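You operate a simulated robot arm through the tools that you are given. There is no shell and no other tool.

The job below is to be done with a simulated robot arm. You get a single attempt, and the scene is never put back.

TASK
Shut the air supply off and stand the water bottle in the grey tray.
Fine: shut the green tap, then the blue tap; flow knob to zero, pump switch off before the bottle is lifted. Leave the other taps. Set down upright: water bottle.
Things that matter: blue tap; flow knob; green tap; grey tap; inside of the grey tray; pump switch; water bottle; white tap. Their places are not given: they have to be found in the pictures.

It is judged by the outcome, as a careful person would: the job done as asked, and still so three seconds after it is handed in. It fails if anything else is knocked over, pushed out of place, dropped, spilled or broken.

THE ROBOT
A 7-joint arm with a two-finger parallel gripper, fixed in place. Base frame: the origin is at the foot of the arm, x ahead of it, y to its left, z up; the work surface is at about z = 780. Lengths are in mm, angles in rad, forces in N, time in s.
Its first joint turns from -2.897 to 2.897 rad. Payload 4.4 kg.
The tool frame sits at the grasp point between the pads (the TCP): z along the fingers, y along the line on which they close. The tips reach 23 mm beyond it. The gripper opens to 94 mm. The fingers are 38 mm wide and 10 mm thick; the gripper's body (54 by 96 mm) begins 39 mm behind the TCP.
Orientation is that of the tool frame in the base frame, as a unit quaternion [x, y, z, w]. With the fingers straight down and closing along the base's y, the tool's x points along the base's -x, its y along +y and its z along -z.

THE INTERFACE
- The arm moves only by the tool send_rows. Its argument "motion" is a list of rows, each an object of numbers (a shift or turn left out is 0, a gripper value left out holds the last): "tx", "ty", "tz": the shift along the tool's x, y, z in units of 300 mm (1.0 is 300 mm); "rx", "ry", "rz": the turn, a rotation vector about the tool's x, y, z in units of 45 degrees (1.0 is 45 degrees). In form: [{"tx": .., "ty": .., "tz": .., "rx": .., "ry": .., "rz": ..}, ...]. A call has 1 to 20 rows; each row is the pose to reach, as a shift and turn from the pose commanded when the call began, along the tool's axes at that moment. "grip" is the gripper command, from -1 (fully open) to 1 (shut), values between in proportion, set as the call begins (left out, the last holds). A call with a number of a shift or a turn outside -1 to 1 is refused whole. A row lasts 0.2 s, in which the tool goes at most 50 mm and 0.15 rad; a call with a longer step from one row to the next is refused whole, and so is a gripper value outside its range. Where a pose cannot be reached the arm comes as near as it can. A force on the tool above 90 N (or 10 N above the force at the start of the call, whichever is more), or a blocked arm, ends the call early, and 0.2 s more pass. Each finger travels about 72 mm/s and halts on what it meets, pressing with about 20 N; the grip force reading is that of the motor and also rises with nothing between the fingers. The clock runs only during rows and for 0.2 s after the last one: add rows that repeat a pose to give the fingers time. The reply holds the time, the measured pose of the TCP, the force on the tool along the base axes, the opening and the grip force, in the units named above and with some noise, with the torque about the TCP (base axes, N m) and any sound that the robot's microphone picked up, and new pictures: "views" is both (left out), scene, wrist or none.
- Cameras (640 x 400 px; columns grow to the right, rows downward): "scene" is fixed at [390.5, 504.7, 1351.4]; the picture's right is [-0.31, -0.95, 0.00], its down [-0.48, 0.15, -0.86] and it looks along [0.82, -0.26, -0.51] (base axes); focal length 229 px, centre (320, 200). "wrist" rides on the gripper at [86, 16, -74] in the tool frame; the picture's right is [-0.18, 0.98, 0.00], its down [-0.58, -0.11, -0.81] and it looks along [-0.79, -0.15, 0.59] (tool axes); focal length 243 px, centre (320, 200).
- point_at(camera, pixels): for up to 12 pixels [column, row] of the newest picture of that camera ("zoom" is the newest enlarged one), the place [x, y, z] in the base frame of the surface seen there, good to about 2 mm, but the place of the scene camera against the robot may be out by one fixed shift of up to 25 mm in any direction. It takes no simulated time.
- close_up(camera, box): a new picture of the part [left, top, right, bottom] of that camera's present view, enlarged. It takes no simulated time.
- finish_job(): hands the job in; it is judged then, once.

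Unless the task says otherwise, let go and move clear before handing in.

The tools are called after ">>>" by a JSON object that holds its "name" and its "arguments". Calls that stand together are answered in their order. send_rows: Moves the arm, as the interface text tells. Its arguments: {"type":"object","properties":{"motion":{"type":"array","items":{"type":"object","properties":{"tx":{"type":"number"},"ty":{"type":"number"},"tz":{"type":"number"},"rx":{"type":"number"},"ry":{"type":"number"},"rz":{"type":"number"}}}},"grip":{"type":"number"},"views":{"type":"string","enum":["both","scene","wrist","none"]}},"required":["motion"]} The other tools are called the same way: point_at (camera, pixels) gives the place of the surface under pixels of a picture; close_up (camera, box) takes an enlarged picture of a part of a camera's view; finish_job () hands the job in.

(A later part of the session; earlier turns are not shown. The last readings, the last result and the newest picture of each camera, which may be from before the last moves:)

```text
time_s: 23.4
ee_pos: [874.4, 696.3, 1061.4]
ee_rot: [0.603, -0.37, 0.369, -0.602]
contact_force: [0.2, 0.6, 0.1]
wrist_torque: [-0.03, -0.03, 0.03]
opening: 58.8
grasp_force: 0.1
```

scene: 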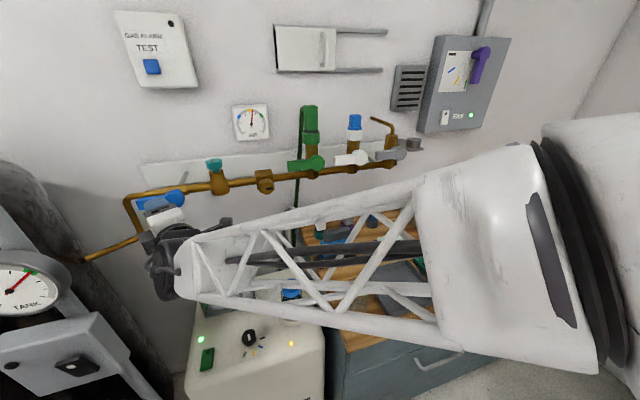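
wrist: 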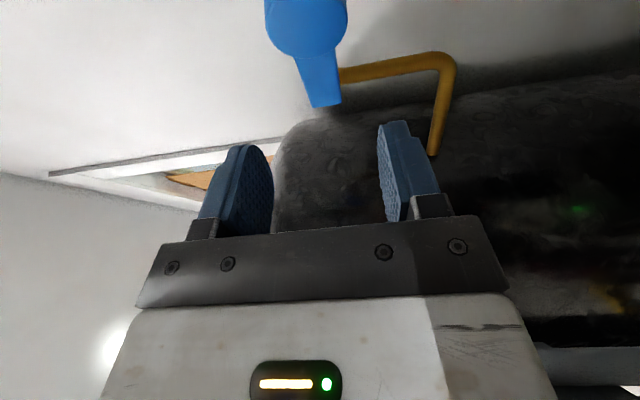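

Reach is fine and the blue lever lines up between the fingers. A quick measurement, then I'll advance the remaining ~80 mm.

>>> {"name": "point_at", "arguments": {"camera": "wrist", "pixels": [[306, 25], [318, 75], [325, 100], [305, 80], [335, 80], [338, 20], [280, 30]]}}

>>> {"name": "send_rows", "arguments": {"motion": [{"tz": 0.1}, {"tz": 0.2}, {"tz": 0.27}, {"tz": 0.27}]}}

```text
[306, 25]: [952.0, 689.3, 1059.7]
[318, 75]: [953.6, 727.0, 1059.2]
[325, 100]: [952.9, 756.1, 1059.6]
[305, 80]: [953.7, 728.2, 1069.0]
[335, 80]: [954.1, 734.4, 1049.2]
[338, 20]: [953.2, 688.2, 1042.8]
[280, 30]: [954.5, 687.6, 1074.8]
```

```text
time_s: 24.4
ee_pos: [944.2, 731.4, 1060.6]
ee_rot: [-0.603, 0.37, -0.37, 0.603]
contact_force: [0.4, -0.6, 0.1]
wrist_torque: [0.02, 0.01, -0.04]
opening: 58.7
grasp_force: 0.1
```

scene: 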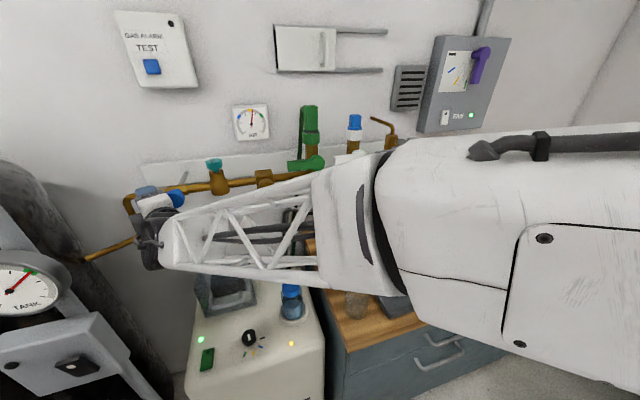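
wrist: 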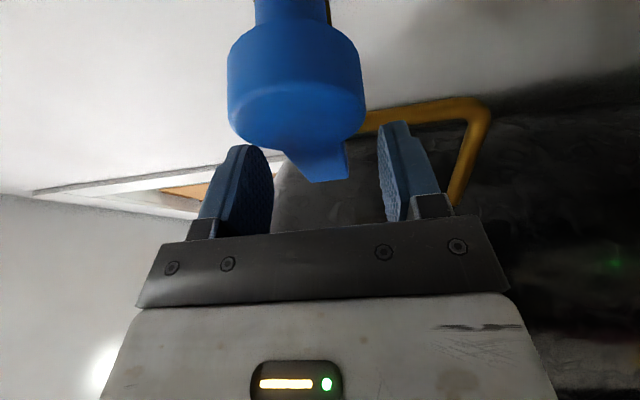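

The pads straddle the blue lever with no force. I'll narrow the opening to a loose fork (~32 mm) and swing it up the first 45°.

>>> {"name": "send_rows", "arguments": {"grip": 0.32, "motion": [{"tz": 0}, {"tz": 0}, {"tz": 0}], "views": "none"}}

>>> {"name": "send_rows", "arguments": {"motion": [{"tx": 0.0011, "ty": -0.0183, "tz": -0.0005, "rz": 0.1667}, {"tx": 0.0043, "ty": -0.0362, "tz": -0.0022, "rz": 0.3333}, {"tx": 0.0095, "ty": -0.0536, "tz": -0.0048, "rz": 0.5}, {"tx": 0.0167, "ty": -0.07, "tz": -0.0085, "rz": 0.6667}, {"tx": 0.0257, "ty": -0.0852, "tz": -0.0131, "rz": 0.8333}, {"tx": 0.0365, "ty": -0.099, "tz": -0.0186, "rz": 1.0}]}}

```text
time_s: 25.2
ee_pos: [944.5, 731.6, 1061.0]
ee_rot: [0.604, -0.369, 0.369, -0.602]
contact_force: [-0.9, -0.4, 0.8]
wrist_torque: [0.02, -0.01, -0.03]
opening: 32.0
grasp_force: 0.0
```

```text
time_s: 26.6
ee_pos: [943.1, 719.7, 1088.4]
ee_rot: [-0.416, 0.573, -0.11, 0.698]
contact_force: [-58.9, -15.9, -44.4]
wrist_torque: [-2.52, 2.78, 1.33]
opening: 86.5
grasp_force: 19.8
```

scene: 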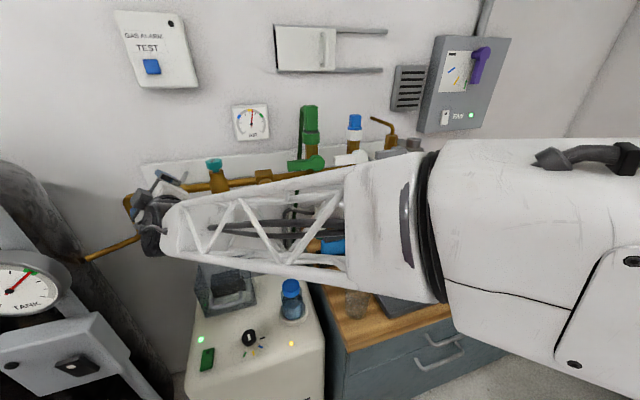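
wrist: 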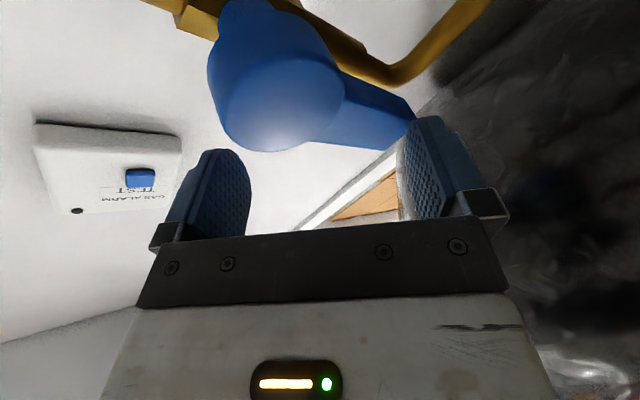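

The fingers were forced open to 86 mm and the blue lever did not follow, so upward seems to be against its stop. I'll check the lever before backing off.

>>> {"name": "close_up", "arguments": {"camera": "scene", "box": [110, 160, 230, 250]}}

>>> {"name": "point_at", "arguments": {"camera": "wrist", "pixels": [[275, 105], [340, 110], [370, 118], [400, 125]]}}

```text
4.44 times, centred on (170, 205) of scene
```

zoom: 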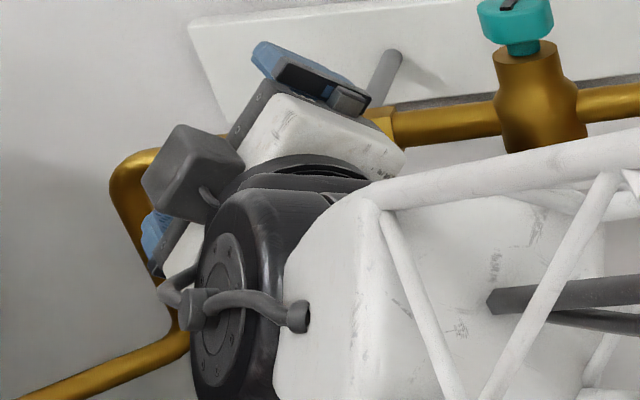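

```text
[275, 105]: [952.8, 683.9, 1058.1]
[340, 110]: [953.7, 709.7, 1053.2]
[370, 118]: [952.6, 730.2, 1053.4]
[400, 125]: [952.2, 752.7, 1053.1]
```

The blue lever is still horizontal, so it must close downward. I'll undo the swing to take the load off.

>>> {"name": "send_rows", "arguments": {"motion": [{"tx": 0.0074, "ty": 0.016, "tz": 0.0031, "rz": -0.1667}, {"tx": 0.0147, "ty": 0.0319, "tz": 0.0062, "rz": -0.3333}, {"tx": 0.0221, "ty": 0.0479, "tz": 0.0093, "rz": -0.5}, {"tx": 0.0295, "ty": 0.0639, "tz": 0.0124, "rz": -0.6667}, {"tx": 0.0368, "ty": 0.0798, "tz": 0.0155, "rz": -0.8333}, {"tx": 0.0442, "ty": 0.0958, "tz": 0.0186, "rz": -1.0}, {"tx": 0.0442, "ty": 0.0958, "tz": 0.0186, "rz": -1.0}]}}

```text
time_s: 28.2
ee_pos: [945.9, 732.2, 1064.3]
ee_rot: [-0.601, 0.369, -0.37, 0.604]
contact_force: [-0.1, 0.0, 0.7]
wrist_torque: [0.01, 0.01, -0.03]
opening: 32.3
grasp_force: 0.6
```

scene: 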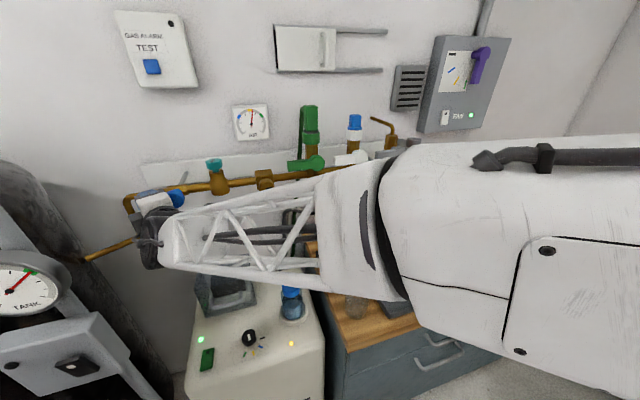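
wrist: 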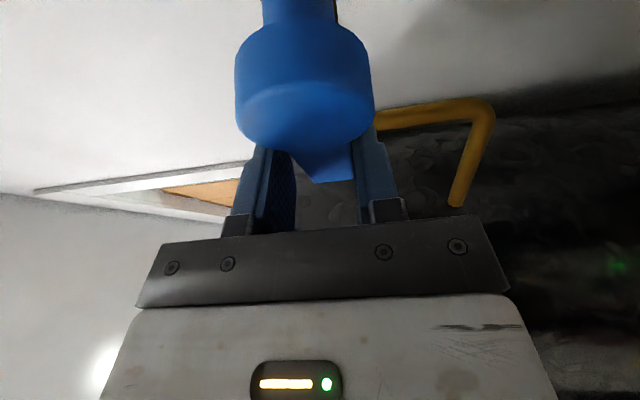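

The load is gone. The finger motor (~20 N) may simply have been too weak, since the green tap also needed about 2 N·m, so I'll test with closed fingers, which push with the arm's force. I'll withdraw, close, and come in below the lever.

>>> {"name": "send_rows", "arguments": {"views": "none", "motion": [{"tz": -0.13}, {"tz": -0.27}]}}

>>> {"name": "send_rows", "arguments": {"grip": 1, "motion": [{"tx": -0.02, "ty": 0.07}, {"tx": -0.048, "ty": 0.14}, {"tx": -0.048, "ty": 0.14}, {"tx": -0.048, "ty": 0.14}]}}

>>> {"name": "close_up", "arguments": {"camera": "scene", "box": [110, 160, 230, 250]}}

>>> {"name": "close_up", "arguments": {"camera": "wrist", "box": [180, 0, 460, 175]}}

```text
time_s: 28.8
ee_pos: [871.6, 694.9, 1060.7]
ee_rot: [0.603, -0.369, 0.37, -0.603]
contact_force: [0.9, -0.2, -0.9]
wrist_torque: [0.04, 0.01, 0.02]
opening: 32.0
grasp_force: 0.2
```

```text
time_s: 29.8
ee_pos: [864.6, 707.3, 1017.8]
ee_rot: [-0.603, 0.369, -0.37, 0.603]
contact_force: [0.1, 0.4, 0.2]
wrist_torque: [-0.01, 0.01, 0.01]
opening: 0.0
grasp_force: 20.6
```

scene: 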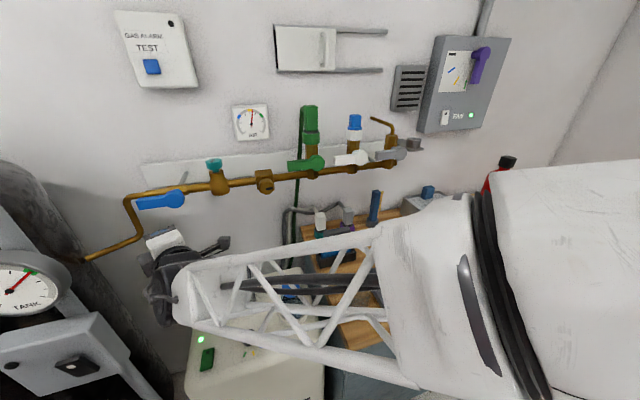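
wrist: 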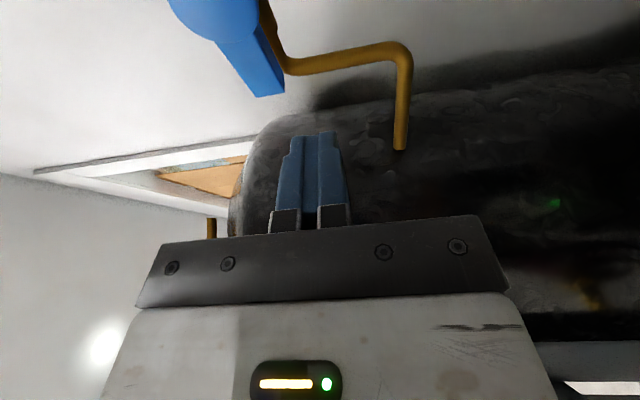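

```text
4.44 times, centred on (170, 205) of scene
```

zoom: 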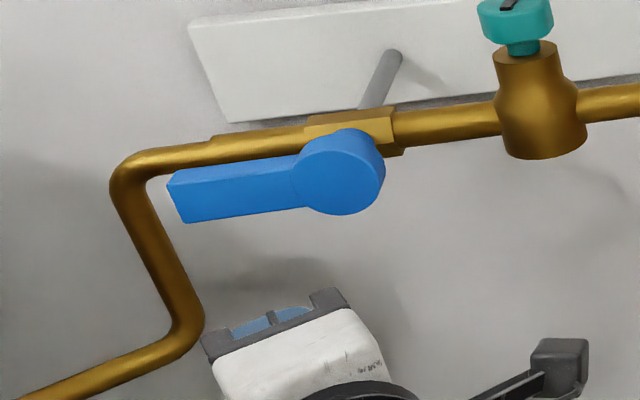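

```text
2.29 times, centred on (320, 88) of wrist
```

zoom: 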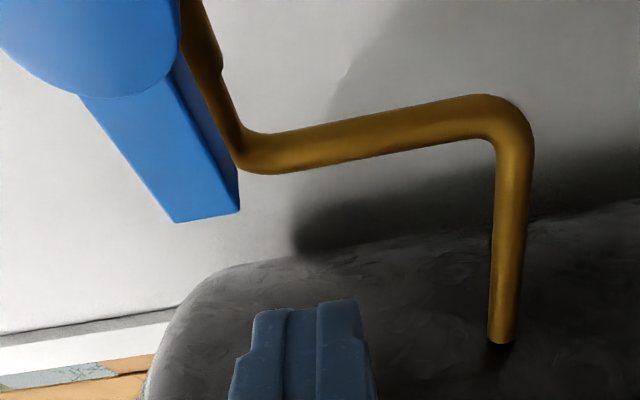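

The lever is still at its original position. I'll move forward under it, then press up gently: contact is expected at TCP z≈1038.

>>> {"name": "send_rows", "arguments": {"views": "none", "motion": [{"tz": 0.13}, {"tz": 0.265}, {"tz": 0.265}]}}

>>> {"name": "send_rows", "arguments": {"motion": [{"ty": -0.03}, {"ty": -0.05}, {"ty": -0.06}, {"ty": -0.07}, {"ty": -0.08}]}}

>>> {"name": "close_up", "arguments": {"camera": "wrist", "box": [180, 0, 460, 175]}}

```text
time_s: 30.6
ee_pos: [936.6, 743.4, 1016.1]
ee_rot: [-0.603, 0.369, -0.369, 0.603]
contact_force: [0.1, 1.0, -0.9]
wrist_torque: [-0.01, 0.0, 0.0]
opening: 0.2
grasp_force: 20.1
```

```text
time_s: 31.8
ee_pos: [936.0, 743.1, 1039.6]
ee_rot: [0.605, -0.371, 0.369, -0.601]
contact_force: [-2.1, 0.4, -17.2]
wrist_torque: [0.19, 0.32, -0.01]
opening: 0.0
grasp_force: 20.0
```

scene: 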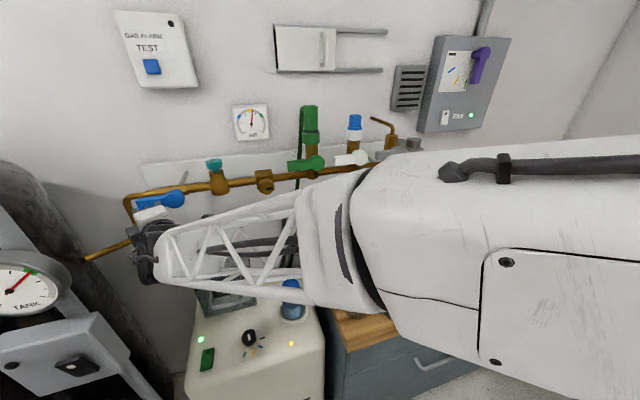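
wrist: 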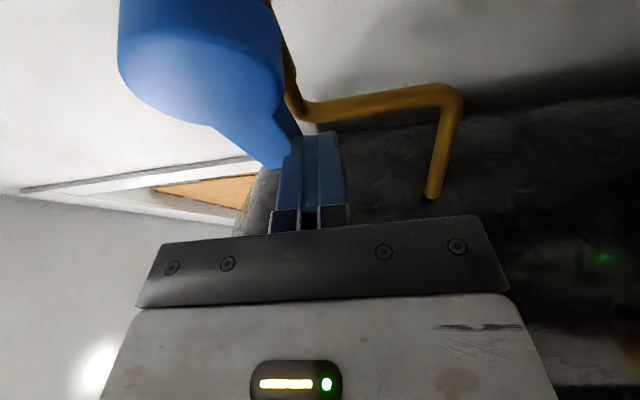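

```text
2.29 times, centred on (320, 88) of wrist
```

zoom: 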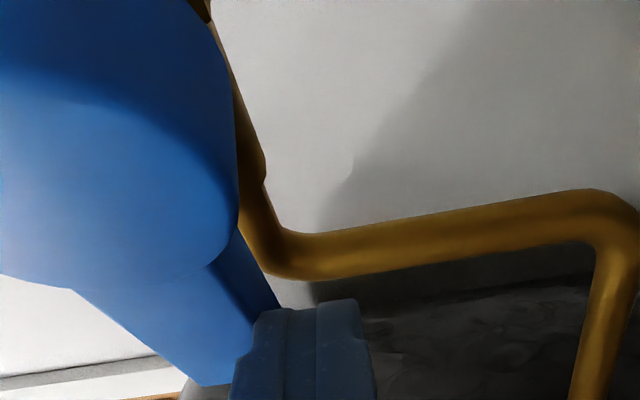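

Contact shows at 17 N. I'll push a few millimetres more and see whether it yields or the force climbs.

>>> {"name": "send_rows", "arguments": {"views": "none", "motion": [{"ty": -0.008}, {"ty": -0.016}, {"ty": -0.022}]}}

```text
time_s: 32.6
ee_pos: [936.8, 742.5, 1039.3]
ee_rot: [0.606, -0.371, 0.368, -0.6]
contact_force: [-7.9, -7.9, -71.6]
wrist_torque: [0.91, 1.15, -0.24]
opening: 0.0
grasp_force: 20.2
```

The force climbed to 72 N with no movement, so upward is a hard stop and the blue lever turns downward. I'll release, withdraw, and come in above the lever.

>>> {"name": "send_rows", "arguments": {"views": "none", "motion": [{"ty": 0.04}, {"ty": 0.08}, {"ty": 0.08, "tz": -0.13}, {"ty": 0.08, "tz": -0.27}, {"ty": 0.08, "tz": -0.27}]}}

>>> {"name": "send_rows", "arguments": {"motion": [{"ty": -0.1}, {"ty": -0.2}, {"ty": -0.28}, {"ty": -0.28}]}}

```text
time_s: 33.8
ee_pos: [864.6, 706.4, 1025.2]
ee_rot: [-0.602, 0.369, -0.37, 0.603]
contact_force: [-0.5, 0.4, -0.3]
wrist_torque: [-0.01, -0.05, -0.02]
opening: 0.0
grasp_force: 20.1
```

```text
time_s: 34.8
ee_pos: [865.4, 707.8, 1109.3]
ee_rot: [0.603, -0.369, 0.37, -0.603]
contact_force: [0.8, -0.1, 0.5]
wrist_torque: [-0.01, -0.02, 0.0]
opening: 0.2
grasp_force: 19.9
```

scene: 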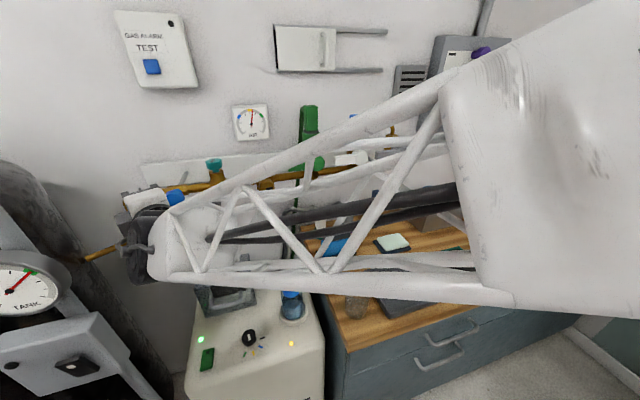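
wrist: 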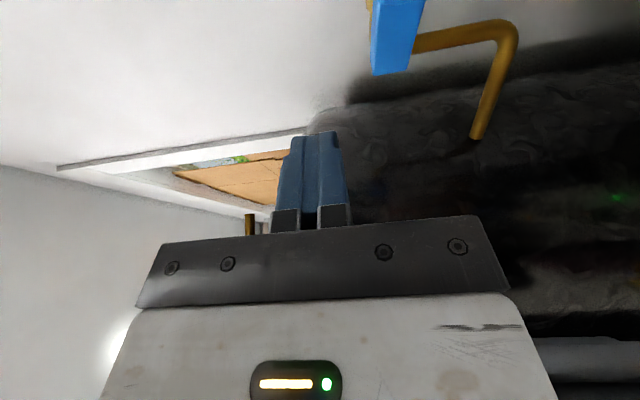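

I'm above the lever now. I'll go forward and down to just over contact (z≈1086).

>>> {"name": "send_rows", "arguments": {"views": "wrist", "motion": [{"tz": 0.13}, {"tz": 0.265}, {"tz": 0.265, "ty": 0.04}, {"tz": 0.265, "ty": 0.077}, {"tz": 0.265, "ty": 0.077}]}}

```text
time_s: 36.0
ee_pos: [933.9, 742.7, 1085.4]
ee_rot: [0.603, -0.369, 0.37, -0.603]
contact_force: [-0.1, 0.1, 0.6]
wrist_torque: [0.0, 0.0, -0.01]
opening: 0.0
grasp_force: 19.9
```

wrist: 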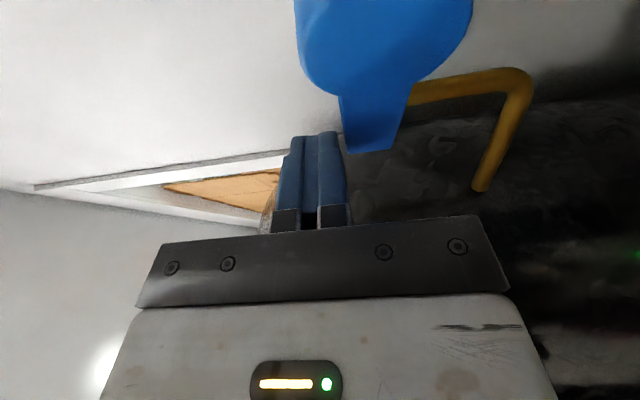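

Positioned just above the lever. I'll push down along the arc for the first 22°.

>>> {"name": "send_rows", "arguments": {"views": "wrist", "motion": [{"ty": 0.035, "tx": -0.008, "tz": 0.004, "rz": -0.1667}, {"ty": 0.0593, "tx": -0.0125, "tz": 0.0064, "rz": -0.3333}, {"ty": 0.0847, "tx": -0.0139, "tz": 0.0071, "rz": -0.5}]}}

```text
time_s: 36.8
ee_pos: [934.5, 747.5, 1059.7]
ee_rot: [0.664, -0.244, 0.481, -0.519]
contact_force: [-0.4, 0.2, 0.7]
wrist_torque: [0.03, 0.01, -0.02]
opening: 0.1
grasp_force: 20.3
```

wrist: 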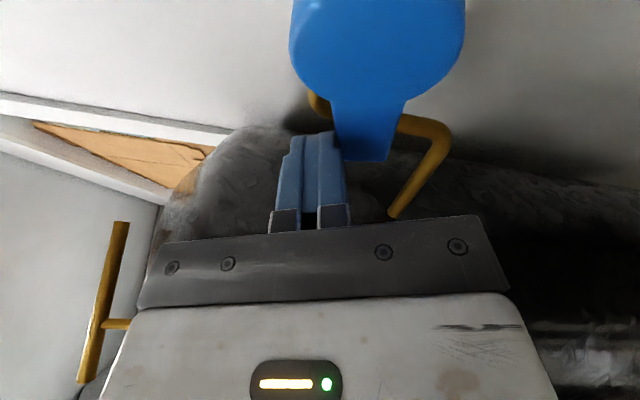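

The blue lever moves freely downward. I'll continue the arc to about 67°.

>>> {"name": "send_rows", "arguments": {"motion": [{"tx": -0.0081, "ty": 0.0234, "tz": -0.0008, "rz": -0.1667}, {"tx": -0.0134, "ty": 0.0478, "tz": -0.003, "rz": -0.3333}, {"tx": -0.0159, "ty": 0.0724, "tz": -0.0067, "rz": -0.5}, {"tx": -0.0157, "ty": 0.0967, "tz": -0.0115, "rz": -0.6667}, {"tx": -0.0122, "ty": 0.1209, "tz": -0.0179, "rz": -0.8333}, {"tx": -0.0058, "ty": 0.144, "tz": -0.0254, "rz": -1.0}]}}

>>> {"name": "close_up", "arguments": {"camera": "scene", "box": [110, 160, 230, 250]}}

```text
time_s: 38.2
ee_pos: [935.7, 731.3, 1021.4]
ee_rot: [0.706, 0.029, 0.642, -0.296]
contact_force: [-0.6, 0.5, -0.6]
wrist_torque: [0.01, 0.01, 0.03]
opening: 0.0
grasp_force: 20.1
```

scene: 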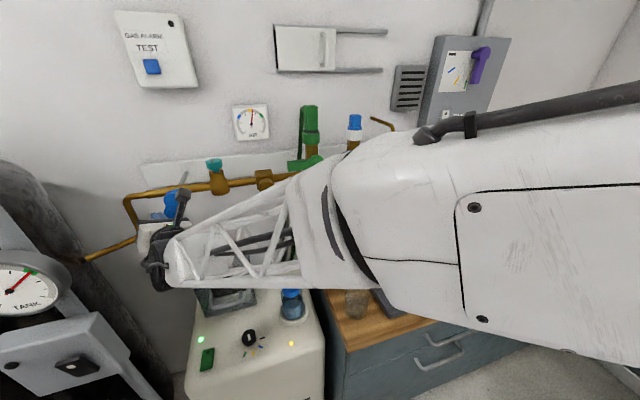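
wrist: 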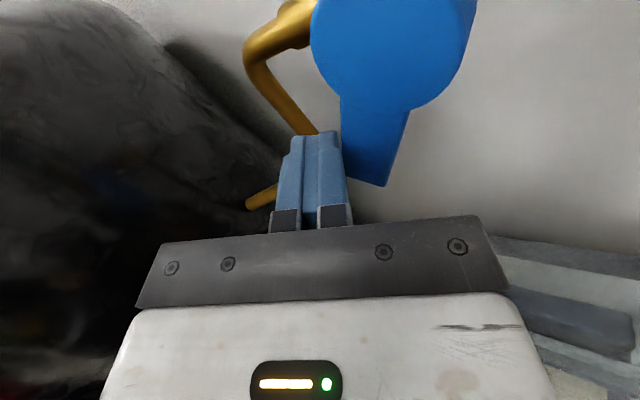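

```text
4.44 times, centred on (170, 205) of scene
```

zoom: 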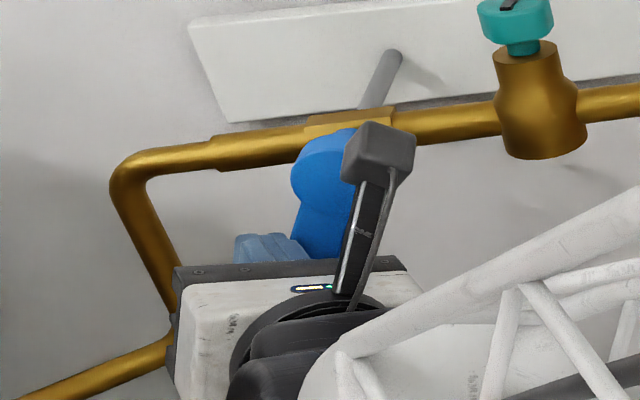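

The lever is well on its way. I'll measure its present angle.

>>> {"name": "point_at", "arguments": {"camera": "wrist", "pixels": [[392, 40], [385, 110], [375, 150], [368, 175], [404, 120], [347, 160]]}}

```text
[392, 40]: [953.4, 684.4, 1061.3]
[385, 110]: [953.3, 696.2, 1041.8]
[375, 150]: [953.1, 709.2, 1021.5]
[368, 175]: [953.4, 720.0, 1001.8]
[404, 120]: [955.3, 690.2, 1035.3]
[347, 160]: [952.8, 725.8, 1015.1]
```

The lever is at about 65°. I'll finish the arc to 90° and then measure.

>>> {"name": "send_rows", "arguments": {"motion": [{"tx": -0.0087, "ty": 0.0216, "tz": -0.0085, "rz": -0.1667}, {"tx": -0.0142, "ty": 0.0441, "tz": -0.018, "rz": -0.3333}, {"tx": -0.0171, "ty": 0.0668, "tz": -0.0281, "rz": -0.5}]}}

>>> {"name": "close_up", "arguments": {"camera": "scene", "box": [110, 160, 230, 250]}}

>>> {"name": "close_up", "arguments": {"camera": "wrist", "box": [220, 0, 520, 240]}}

```text
time_s: 39.0
ee_pos: [937.2, 711.6, 1008.7]
ee_rot: [0.688, 0.165, 0.688, -0.164]
contact_force: [0.3, -0.6, 0.0]
wrist_torque: [0.03, 0.0, 0.0]
opening: 0.0
grasp_force: 20.3
```

scene: 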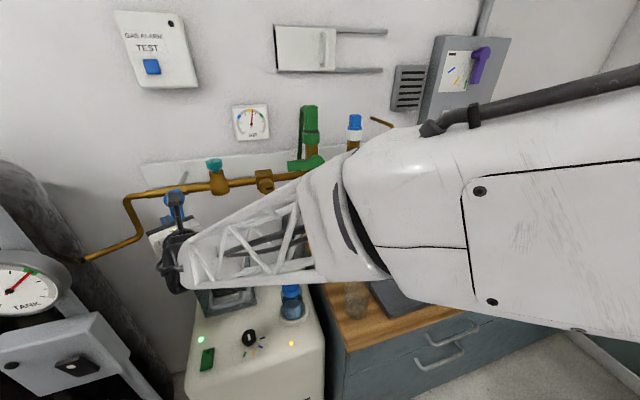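
wrist: 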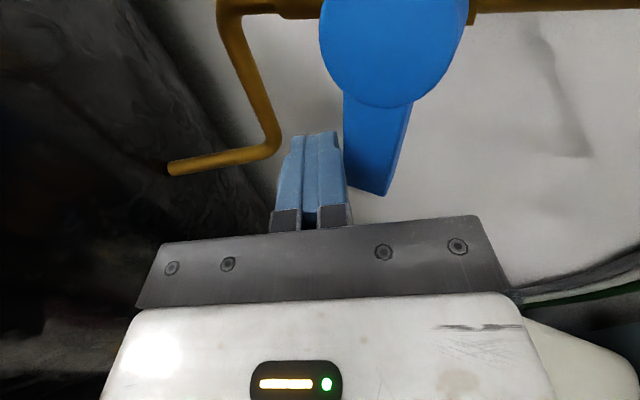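

```text
4.44 times, centred on (170, 205) of scene
```

zoom: 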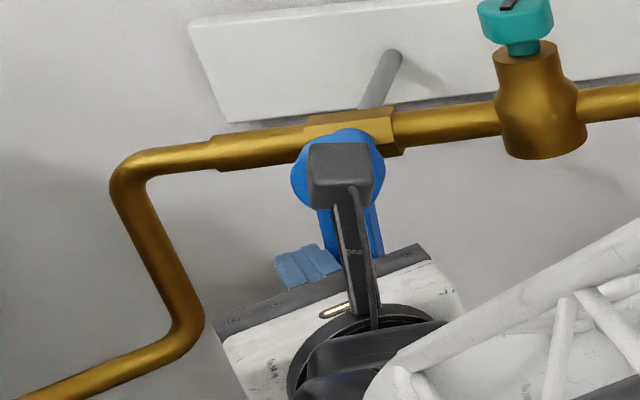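

```text
1.67 times, centred on (370, 120) of wrist
```

zoom: 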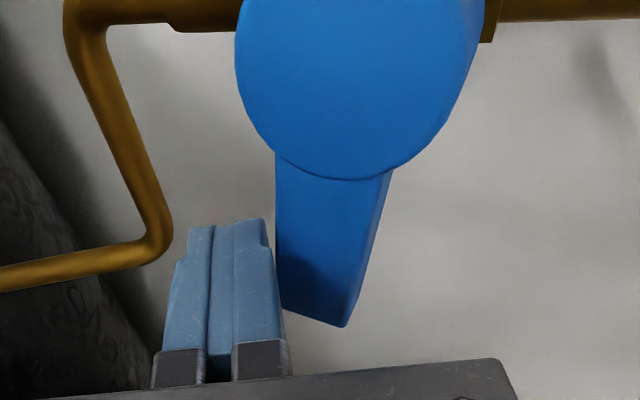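

>>> {"name": "point_at", "arguments": {"camera": "wrist", "pixels": [[394, 40], [345, 120], [348, 180], [411, 110], [386, 192], [378, 110], [370, 180], [322, 40], [468, 40]]}}

```text
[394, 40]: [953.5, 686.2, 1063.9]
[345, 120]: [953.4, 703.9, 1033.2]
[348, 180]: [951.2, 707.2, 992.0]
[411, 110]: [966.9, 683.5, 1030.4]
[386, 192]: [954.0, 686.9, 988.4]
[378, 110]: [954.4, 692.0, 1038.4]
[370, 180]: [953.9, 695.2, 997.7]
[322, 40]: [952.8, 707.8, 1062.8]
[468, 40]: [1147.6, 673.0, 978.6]
```

The lever's left edge is about 5° short of vertical. I'll push 5 mm more toward −y.

>>> {"name": "send_rows", "arguments": {"motion": [{"ty": 0.0075, "tz": -0.0038}, {"ty": 0.0148, "tz": -0.0076}, {"ty": 0.0148, "tz": -0.0076}]}}

>>> {"name": "point_at", "arguments": {"camera": "wrist", "pixels": [[345, 115], [352, 140], [352, 160], [353, 180], [416, 110], [396, 160], [386, 190]]}}

>>> {"name": "close_up", "arguments": {"camera": "wrist", "box": [220, 0, 520, 240]}}

```text
time_s: 39.8
ee_pos: [936.0, 707.2, 1008.0]
ee_rot: [0.688, 0.165, 0.688, -0.165]
contact_force: [-0.4, -0.2, -0.2]
wrist_torque: [-0.03, 0.01, 0.03]
opening: 0.0
grasp_force: 19.8
```

scene: 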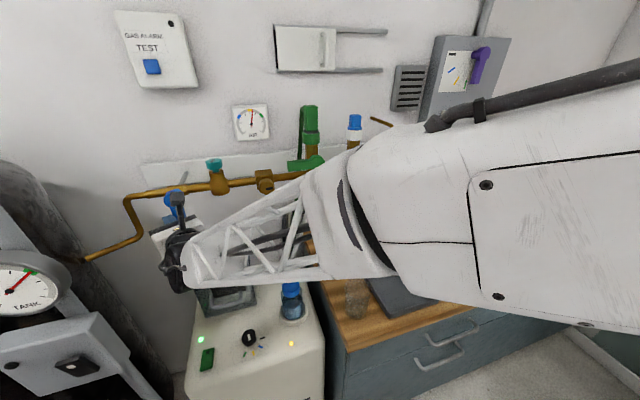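
wrist: 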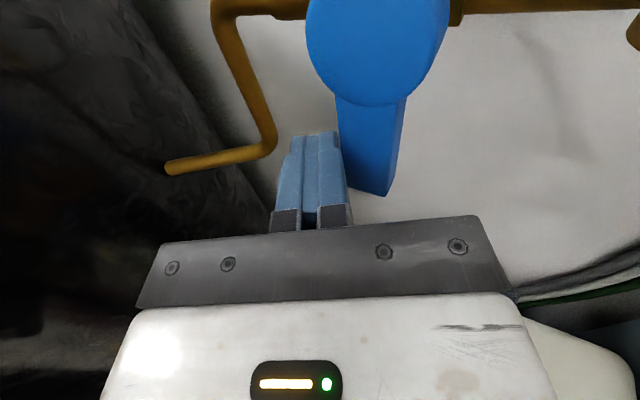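

```text
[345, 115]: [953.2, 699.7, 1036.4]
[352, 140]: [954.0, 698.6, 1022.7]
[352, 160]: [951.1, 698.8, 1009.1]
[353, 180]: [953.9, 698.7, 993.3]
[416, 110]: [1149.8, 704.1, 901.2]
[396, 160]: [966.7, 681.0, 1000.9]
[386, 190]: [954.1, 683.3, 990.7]
```

```text
1.67 times, centred on (370, 120) of wrist
```

zoom: 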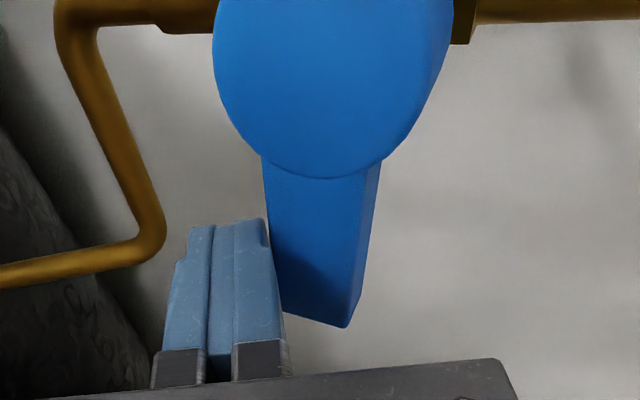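

>>> {"name": "point_at", "arguments": {"camera": "wrist", "pixels": [[339, 108], [341, 125], [343, 140], [345, 160], [348, 178], [365, 108], [366, 140], [367, 180], [378, 50]]}}

>>> {"name": "close_up", "arguments": {"camera": "scene", "box": [130, 170, 220, 250]}}

```text
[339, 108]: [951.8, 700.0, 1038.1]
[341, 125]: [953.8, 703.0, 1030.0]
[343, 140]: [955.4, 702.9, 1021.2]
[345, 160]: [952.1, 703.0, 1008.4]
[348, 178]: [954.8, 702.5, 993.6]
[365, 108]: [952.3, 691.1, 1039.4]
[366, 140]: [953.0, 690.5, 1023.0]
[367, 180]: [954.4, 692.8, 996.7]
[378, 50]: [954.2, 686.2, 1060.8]
```

```text
5.00 times, centred on (175, 210) of scene
```

zoom: 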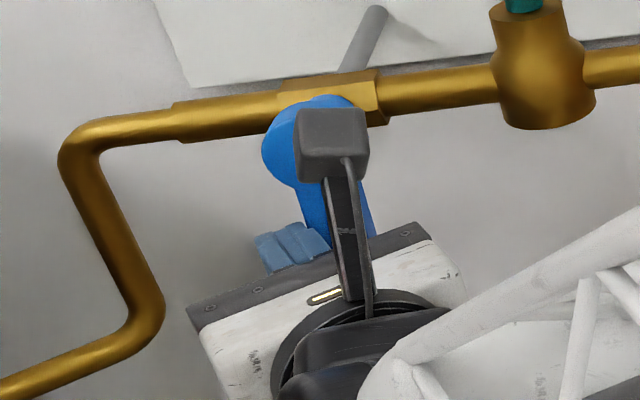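

The lever's left edge now reads y≈703 along its whole length, so it is vertical. I'll back off and check it from the scene camera.

>>> {"name": "send_rows", "arguments": {"motion": [{"ty": -0.03}, {"ty": -0.04, "tz": -0.12}, {"ty": -0.04, "tz": -0.27}, {"ty": -0.04, "tz": -0.42}, {"ty": -0.04, "tz": -0.57}, {"ty": -0.04, "tz": -0.6}]}}

>>> {"name": "close_up", "arguments": {"camera": "scene", "box": [130, 170, 220, 250]}}

>>> {"name": "point_at", "arguments": {"camera": "scene", "pixels": [[174, 199], [175, 206], [176, 212], [177, 218]]}}

```text
time_s: 41.2
ee_pos: [768.4, 636.7, 1006.6]
ee_rot: [0.688, 0.165, 0.688, -0.165]
contact_force: [0.1, 0.4, 0.5]
wrist_torque: [0.04, -0.03, 0.01]
opening: 0.0
grasp_force: 20.0
```

scene: 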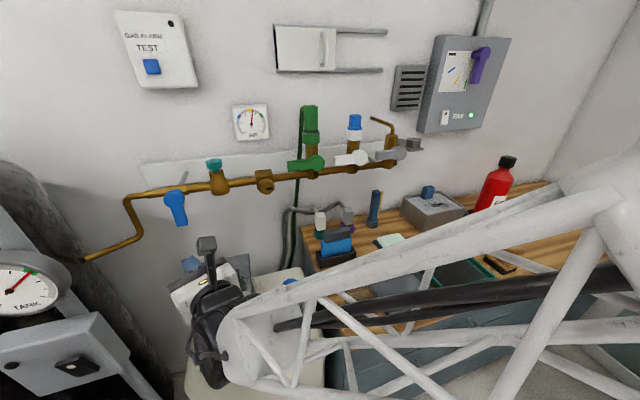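
wrist: 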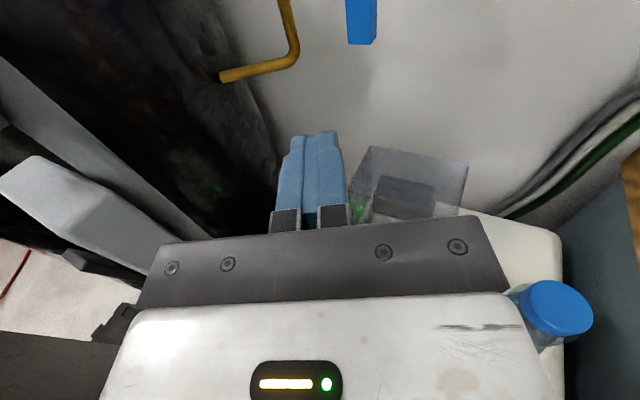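

```text
5.00 times, centred on (175, 210) of scene
```

zoom: 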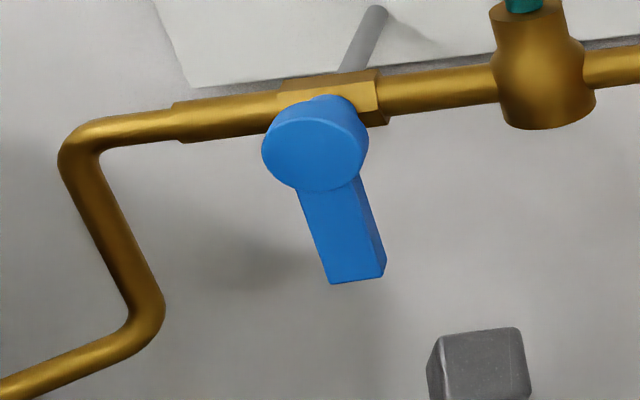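

```text
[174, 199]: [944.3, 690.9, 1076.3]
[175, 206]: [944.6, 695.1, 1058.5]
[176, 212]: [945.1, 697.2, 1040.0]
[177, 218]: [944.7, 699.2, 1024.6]
```

>>> {"name": "close_up", "arguments": {"camera": "scene", "box": [157, 185, 197, 230]}}

```text
8.89 times, centred on (177, 208) of scene
```

zoom: 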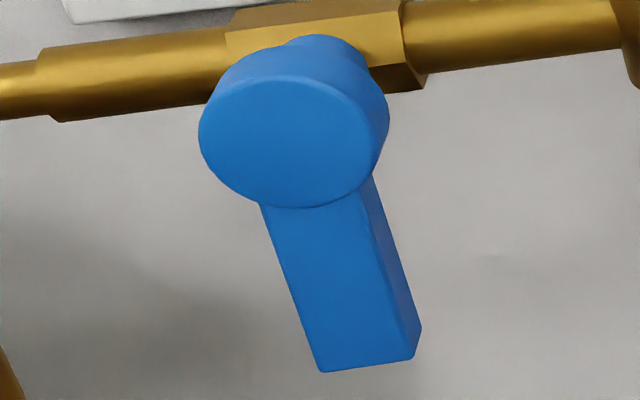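

From the image geometry the blue lever may be 2–3° short of vertical. I'll go back and give it a small extra nudge of about 4 mm, watching for the stop.

>>> {"name": "send_rows", "arguments": {"views": "none", "motion": [{"tz": 0.15}, {"tz": 0.3}, {"tz": 0.45}, {"tz": 0.6}, {"tz": 0.6, "ty": 0.03}, {"tz": 0.6, "ty": 0.04}, {"tz": 0.597, "ty": 0.046}, {"tz": 0.594, "ty": 0.052}, {"tz": 0.594, "ty": 0.052}]}}

>>> {"name": "close_up", "arguments": {"camera": "scene", "box": [157, 185, 197, 230]}}

```text
time_s: 43.2
ee_pos: [936.1, 703.4, 1007.4]
ee_rot: [0.687, 0.165, 0.687, -0.166]
contact_force: [0.5, 3.8, -0.9]
wrist_torque: [-0.05, 0.03, 0.03]
opening: 0.0
grasp_force: 20.3
```

```text
8.89 times, centred on (177, 208) of scene
```

zoom: 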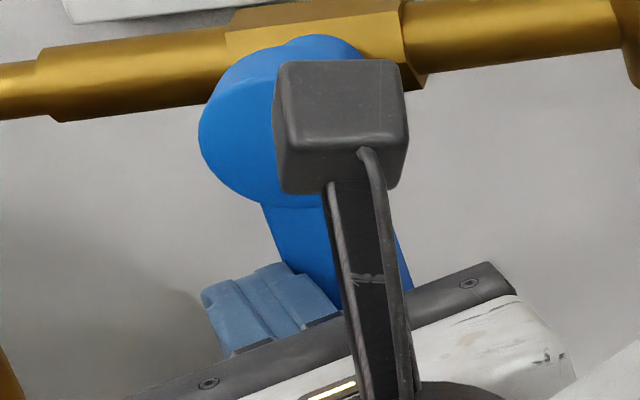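

>>> {"name": "send_rows", "arguments": {"views": "none", "motion": [{"ty": 0.004, "tz": -0.002}, {"ty": 0.007, "tz": -0.0035}, {"ty": 0.007, "tz": -0.0035}]}}

```text
time_s: 44.0
ee_pos: [934.8, 703.3, 1007.8]
ee_rot: [0.687, 0.166, 0.687, -0.167]
contact_force: [-2.8, 30.8, 0.6]
wrist_torque: [-0.55, -0.06, 0.61]
opening: 0.0
grasp_force: 20.4
```

The force rose to 31 N with no motion, so the blue tap is at its closed stop. I'll back off and check both taps.

>>> {"name": "send_rows", "arguments": {"grip": -0.25, "motion": [{"ty": -0.03}, {"ty": -0.06}, {"ty": -0.06, "tz": -0.14}, {"ty": -0.06, "tz": -0.29}, {"ty": -0.06, "tz": -0.44}, {"ty": -0.06, "tz": -0.59}, {"ty": -0.06, "tz": -0.74}]}}

>>> {"name": "close_up", "arguments": {"camera": "scene", "box": [130, 130, 430, 250]}}

```text
time_s: 45.6
ee_pos: [728.9, 616.8, 1007.9]
ee_rot: [0.687, 0.166, 0.687, -0.166]
contact_force: [0.4, 0.7, -0.5]
wrist_torque: [0.0, 0.01, 0.0]
opening: 58.8
grasp_force: 0.0
```

scene: 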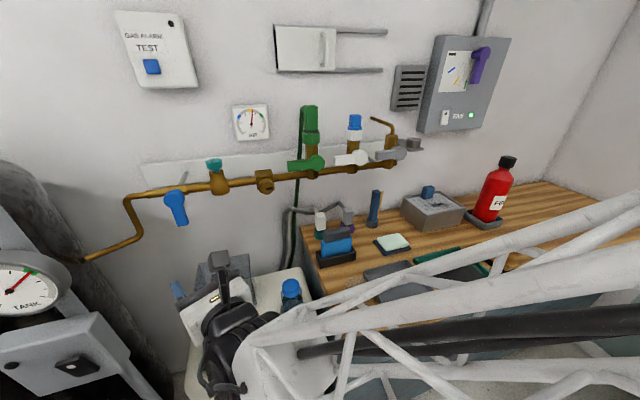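
wrist: 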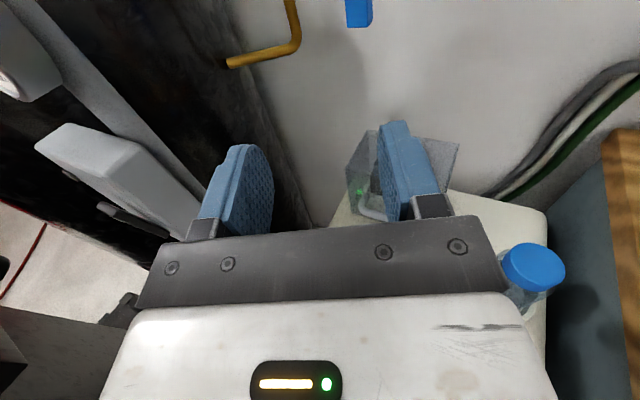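

```text
2.13 times, centred on (280, 190) of scene
```

zoom: 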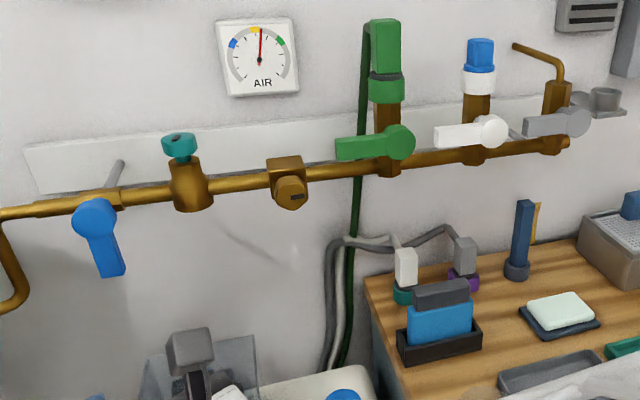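

Both taps look right: green level, blue vertical, and white and grey untouched. Now I'll roll the tool back to its normal attitude on the way to the pump box.

>>> {"name": "send_rows", "arguments": {"views": "none", "motion": [{"rz": 0.17, "tz": -0.03}, {"rz": 0.34, "tz": -0.06}, {"rz": 0.51, "tz": -0.1}, {"rz": 0.68, "tz": -0.14}, {"rz": 0.85, "tz": -0.18}, {"rz": 1.0, "tz": -0.2}]}}

>>> {"name": "send_rows", "arguments": {"views": "none", "motion": [{"rz": 0.17}, {"rz": 0.34}, {"rz": 0.51}, {"rz": 0.68}, {"rz": 0.85}, {"rz": 1.0}]}}

>>> {"name": "send_rows", "arguments": {"views": "none", "motion": [{"rz": 0.17}, {"rz": 0.34}, {"rz": 0.51}, {"rz": 0.68}, {"rz": 0.85}, {"rz": 1.0}]}}

>>> {"name": "send_rows", "arguments": {"views": "none", "motion": [{"rz": 0.17}, {"rz": 0.34}, {"rz": 0.51}, {"rz": 0.68}, {"rz": 0.85}, {"rz": 1.0}]}}

```text
time_s: 47.0
ee_pos: [675.1, 587.8, 1007.8]
ee_rot: [0.699, -0.111, 0.571, -0.416]
contact_force: [-0.8, 0.6, 0.6]
wrist_torque: [0.0, 0.0, 0.02]
opening: 58.6
grasp_force: 0.1
```

```text
time_s: 48.4
ee_pos: [675.8, 588.1, 1008.9]
ee_rot: [-0.602, 0.37, -0.369, 0.603]
contact_force: [0.1, -0.3, 0.0]
wrist_torque: [-0.01, 0.0, 0.02]
opening: 58.9
grasp_force: 0.0
```

```text
time_s: 49.8
ee_pos: [675.5, 588.2, 1008.5]
ee_rot: [-0.415, 0.572, -0.111, 0.699]
contact_force: [-0.3, 0.3, -0.4]
wrist_torque: [0.02, 0.01, 0.02]
opening: 58.7
grasp_force: 0.1
```

```text
time_s: 51.2
ee_pos: [675.9, 589.6, 1007.8]
ee_rot: [-0.164, 0.688, 0.166, 0.687]
contact_force: [-1.1, -1.0, -0.4]
wrist_torque: [-0.04, -0.02, 0.01]
opening: 59.0
grasp_force: 0.0
```

>>> {"name": "send_rows", "arguments": {"views": "none", "motion": [{"ry": 0.17}, {"ry": 0.34}, {"ry": 0.51}, {"ry": 0.68}, {"ry": 0.85}, {"ry": 1.0}]}}

>>> {"name": "send_rows", "arguments": {"motion": [{"ry": 0.17}, {"ry": 0.34, "tx": 0.05}, {"ry": 0.51, "tx": 0.1}, {"ry": 0.68, "tx": 0.15}, {"ry": 0.85, "tx": 0.2}, {"ry": 1.0, "tx": 0.2}, {"ry": 1.0, "tx": 0.2}]}}

```text
time_s: 52.6
ee_pos: [674.8, 587.8, 1003.5]
ee_rot: [-0.217, 0.899, 0.089, 0.37]
contact_force: [-0.2, -0.7, -0.9]
wrist_torque: [0.07, -0.07, 0.0]
opening: 58.8
grasp_force: 0.1
```

```text
time_s: 54.2
ee_pos: [638.3, 570.0, 965.3]
ee_rot: [-0.234, 0.972, 0.0, -0.002]
contact_force: [-0.1, -0.7, 0.9]
wrist_torque: [-0.01, 0.01, -0.02]
opening: 59.1
grasp_force: 0.1
```

scene: 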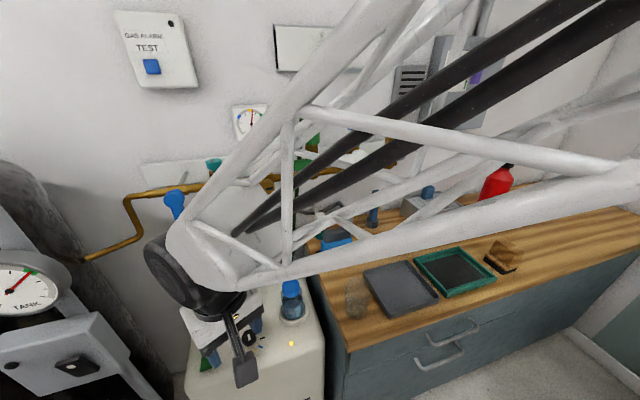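
wrist: 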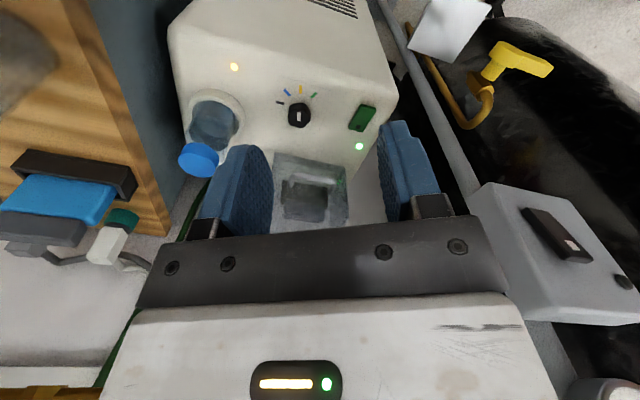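

The pump panel is now well in view: knob at (299,115), rocker at (362,118). I'll enlarge and measure them.

>>> {"name": "close_up", "arguments": {"camera": "wrist", "box": [264, 78, 334, 128]}}

>>> {"name": "close_up", "arguments": {"camera": "wrist", "box": [250, 90, 390, 230]}}

>>> {"name": "point_at", "arguments": {"camera": "wrist", "pixels": [[299, 113], [299, 121], [299, 103], [308, 114], [289, 114], [279, 102], [288, 92], [301, 89], [314, 95], [310, 130]]}}

>>> {"name": "point_at", "arguments": {"camera": "wrist", "pixels": [[362, 118], [368, 107], [355, 129], [360, 124], [366, 112], [359, 146], [280, 155], [340, 165], [310, 185], [300, 215], [200, 157], [212, 125]]}}

```text
8.00 times, centred on (299, 103) of wrist
```

zoom: 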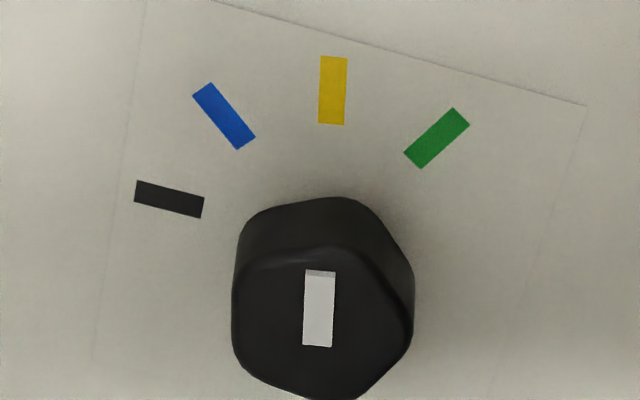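

```text
2.86 times, centred on (320, 160) of wrist
```

zoom: 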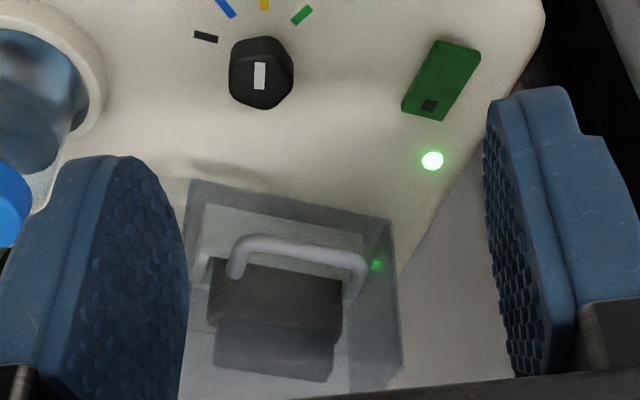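

```text
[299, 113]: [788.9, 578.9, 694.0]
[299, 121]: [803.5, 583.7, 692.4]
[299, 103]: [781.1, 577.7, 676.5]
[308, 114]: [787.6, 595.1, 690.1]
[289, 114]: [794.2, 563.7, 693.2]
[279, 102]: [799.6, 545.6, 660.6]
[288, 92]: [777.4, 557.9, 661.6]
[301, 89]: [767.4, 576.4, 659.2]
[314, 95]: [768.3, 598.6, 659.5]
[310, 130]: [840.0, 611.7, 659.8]
```

```text
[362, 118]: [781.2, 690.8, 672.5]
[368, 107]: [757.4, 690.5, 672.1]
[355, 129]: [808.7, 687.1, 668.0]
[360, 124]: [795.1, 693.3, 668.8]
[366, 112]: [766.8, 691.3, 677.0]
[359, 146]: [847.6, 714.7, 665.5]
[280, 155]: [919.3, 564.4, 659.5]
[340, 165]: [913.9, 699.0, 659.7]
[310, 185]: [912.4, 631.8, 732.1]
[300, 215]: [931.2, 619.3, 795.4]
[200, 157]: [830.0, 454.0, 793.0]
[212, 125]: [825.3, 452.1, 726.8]
```

The knob is a pentagon centred near (799, 582), top z≈693. Black is at −89°, yellow at −170°, and the index points at yellow, so it needs about +80° counter-clockwise seen from above. I'll move above it first.

>>> {"name": "send_rows", "arguments": {"motion": [{"tx": -0.07, "ty": -0.03, "tz": 0.1}, {"tx": -0.14, "ty": -0.06, "tz": 0.2}, {"tx": -0.21, "ty": -0.09, "tz": 0.31}, {"tx": -0.28, "ty": -0.12, "tz": 0.42}, {"tx": -0.35, "ty": -0.15, "tz": 0.53}, {"tx": -0.42, "ty": -0.18, "tz": 0.64}, {"tx": -0.495, "ty": -0.208, "tz": 0.74}, {"tx": -0.495, "ty": -0.208, "tz": 0.74}]}}

```text
time_s: 56.0
ee_pos: [799.7, 581.3, 744.9]
ee_rot: [-0.234, 0.972, 0.0, 0.0]
contact_force: [0.3, 0.1, 0.3]
wrist_torque: [-0.01, -0.01, 0.0]
opening: 58.5
grasp_force: 0.0
```

scene: 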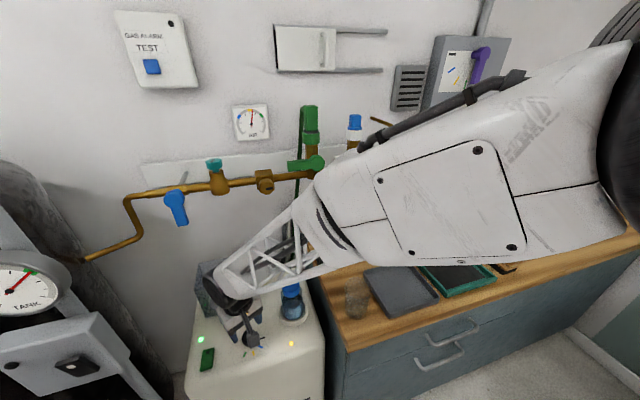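
wrist: 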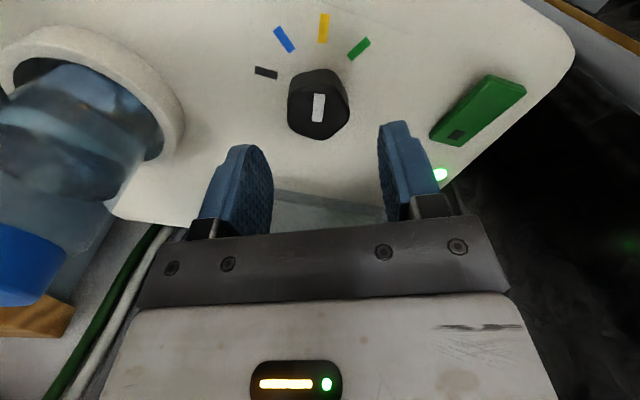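

The arm reaches it. I'll re-measure the knob from this closer view.

>>> {"name": "close_up", "arguments": {"camera": "wrist", "box": [240, 5, 400, 155]}}

>>> {"name": "point_at", "arguments": {"camera": "wrist", "pixels": [[318, 96], [318, 120], [318, 108], [292, 105], [346, 105], [312, 135], [318, 82], [325, 75], [265, 72], [284, 40], [323, 28], [359, 49]]}}

```text
2.67 times, centred on (320, 80) of wrist
```

zoom: 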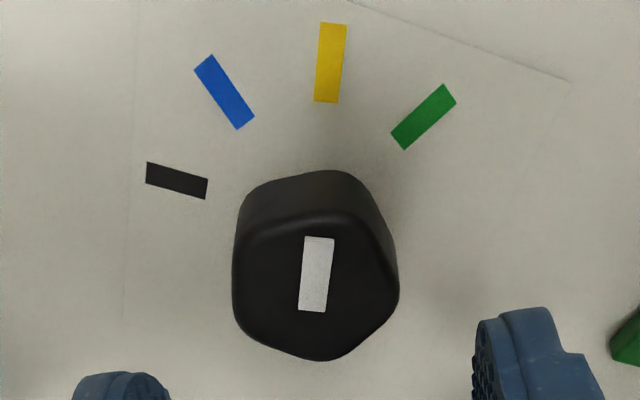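

```text
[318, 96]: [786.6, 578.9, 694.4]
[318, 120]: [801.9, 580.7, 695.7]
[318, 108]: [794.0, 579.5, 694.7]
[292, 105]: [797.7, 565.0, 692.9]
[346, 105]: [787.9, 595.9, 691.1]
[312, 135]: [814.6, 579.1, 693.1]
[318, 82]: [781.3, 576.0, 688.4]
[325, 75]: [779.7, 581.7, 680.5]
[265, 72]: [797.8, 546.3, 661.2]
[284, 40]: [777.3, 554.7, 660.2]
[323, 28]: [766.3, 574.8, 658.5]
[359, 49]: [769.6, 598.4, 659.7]
```

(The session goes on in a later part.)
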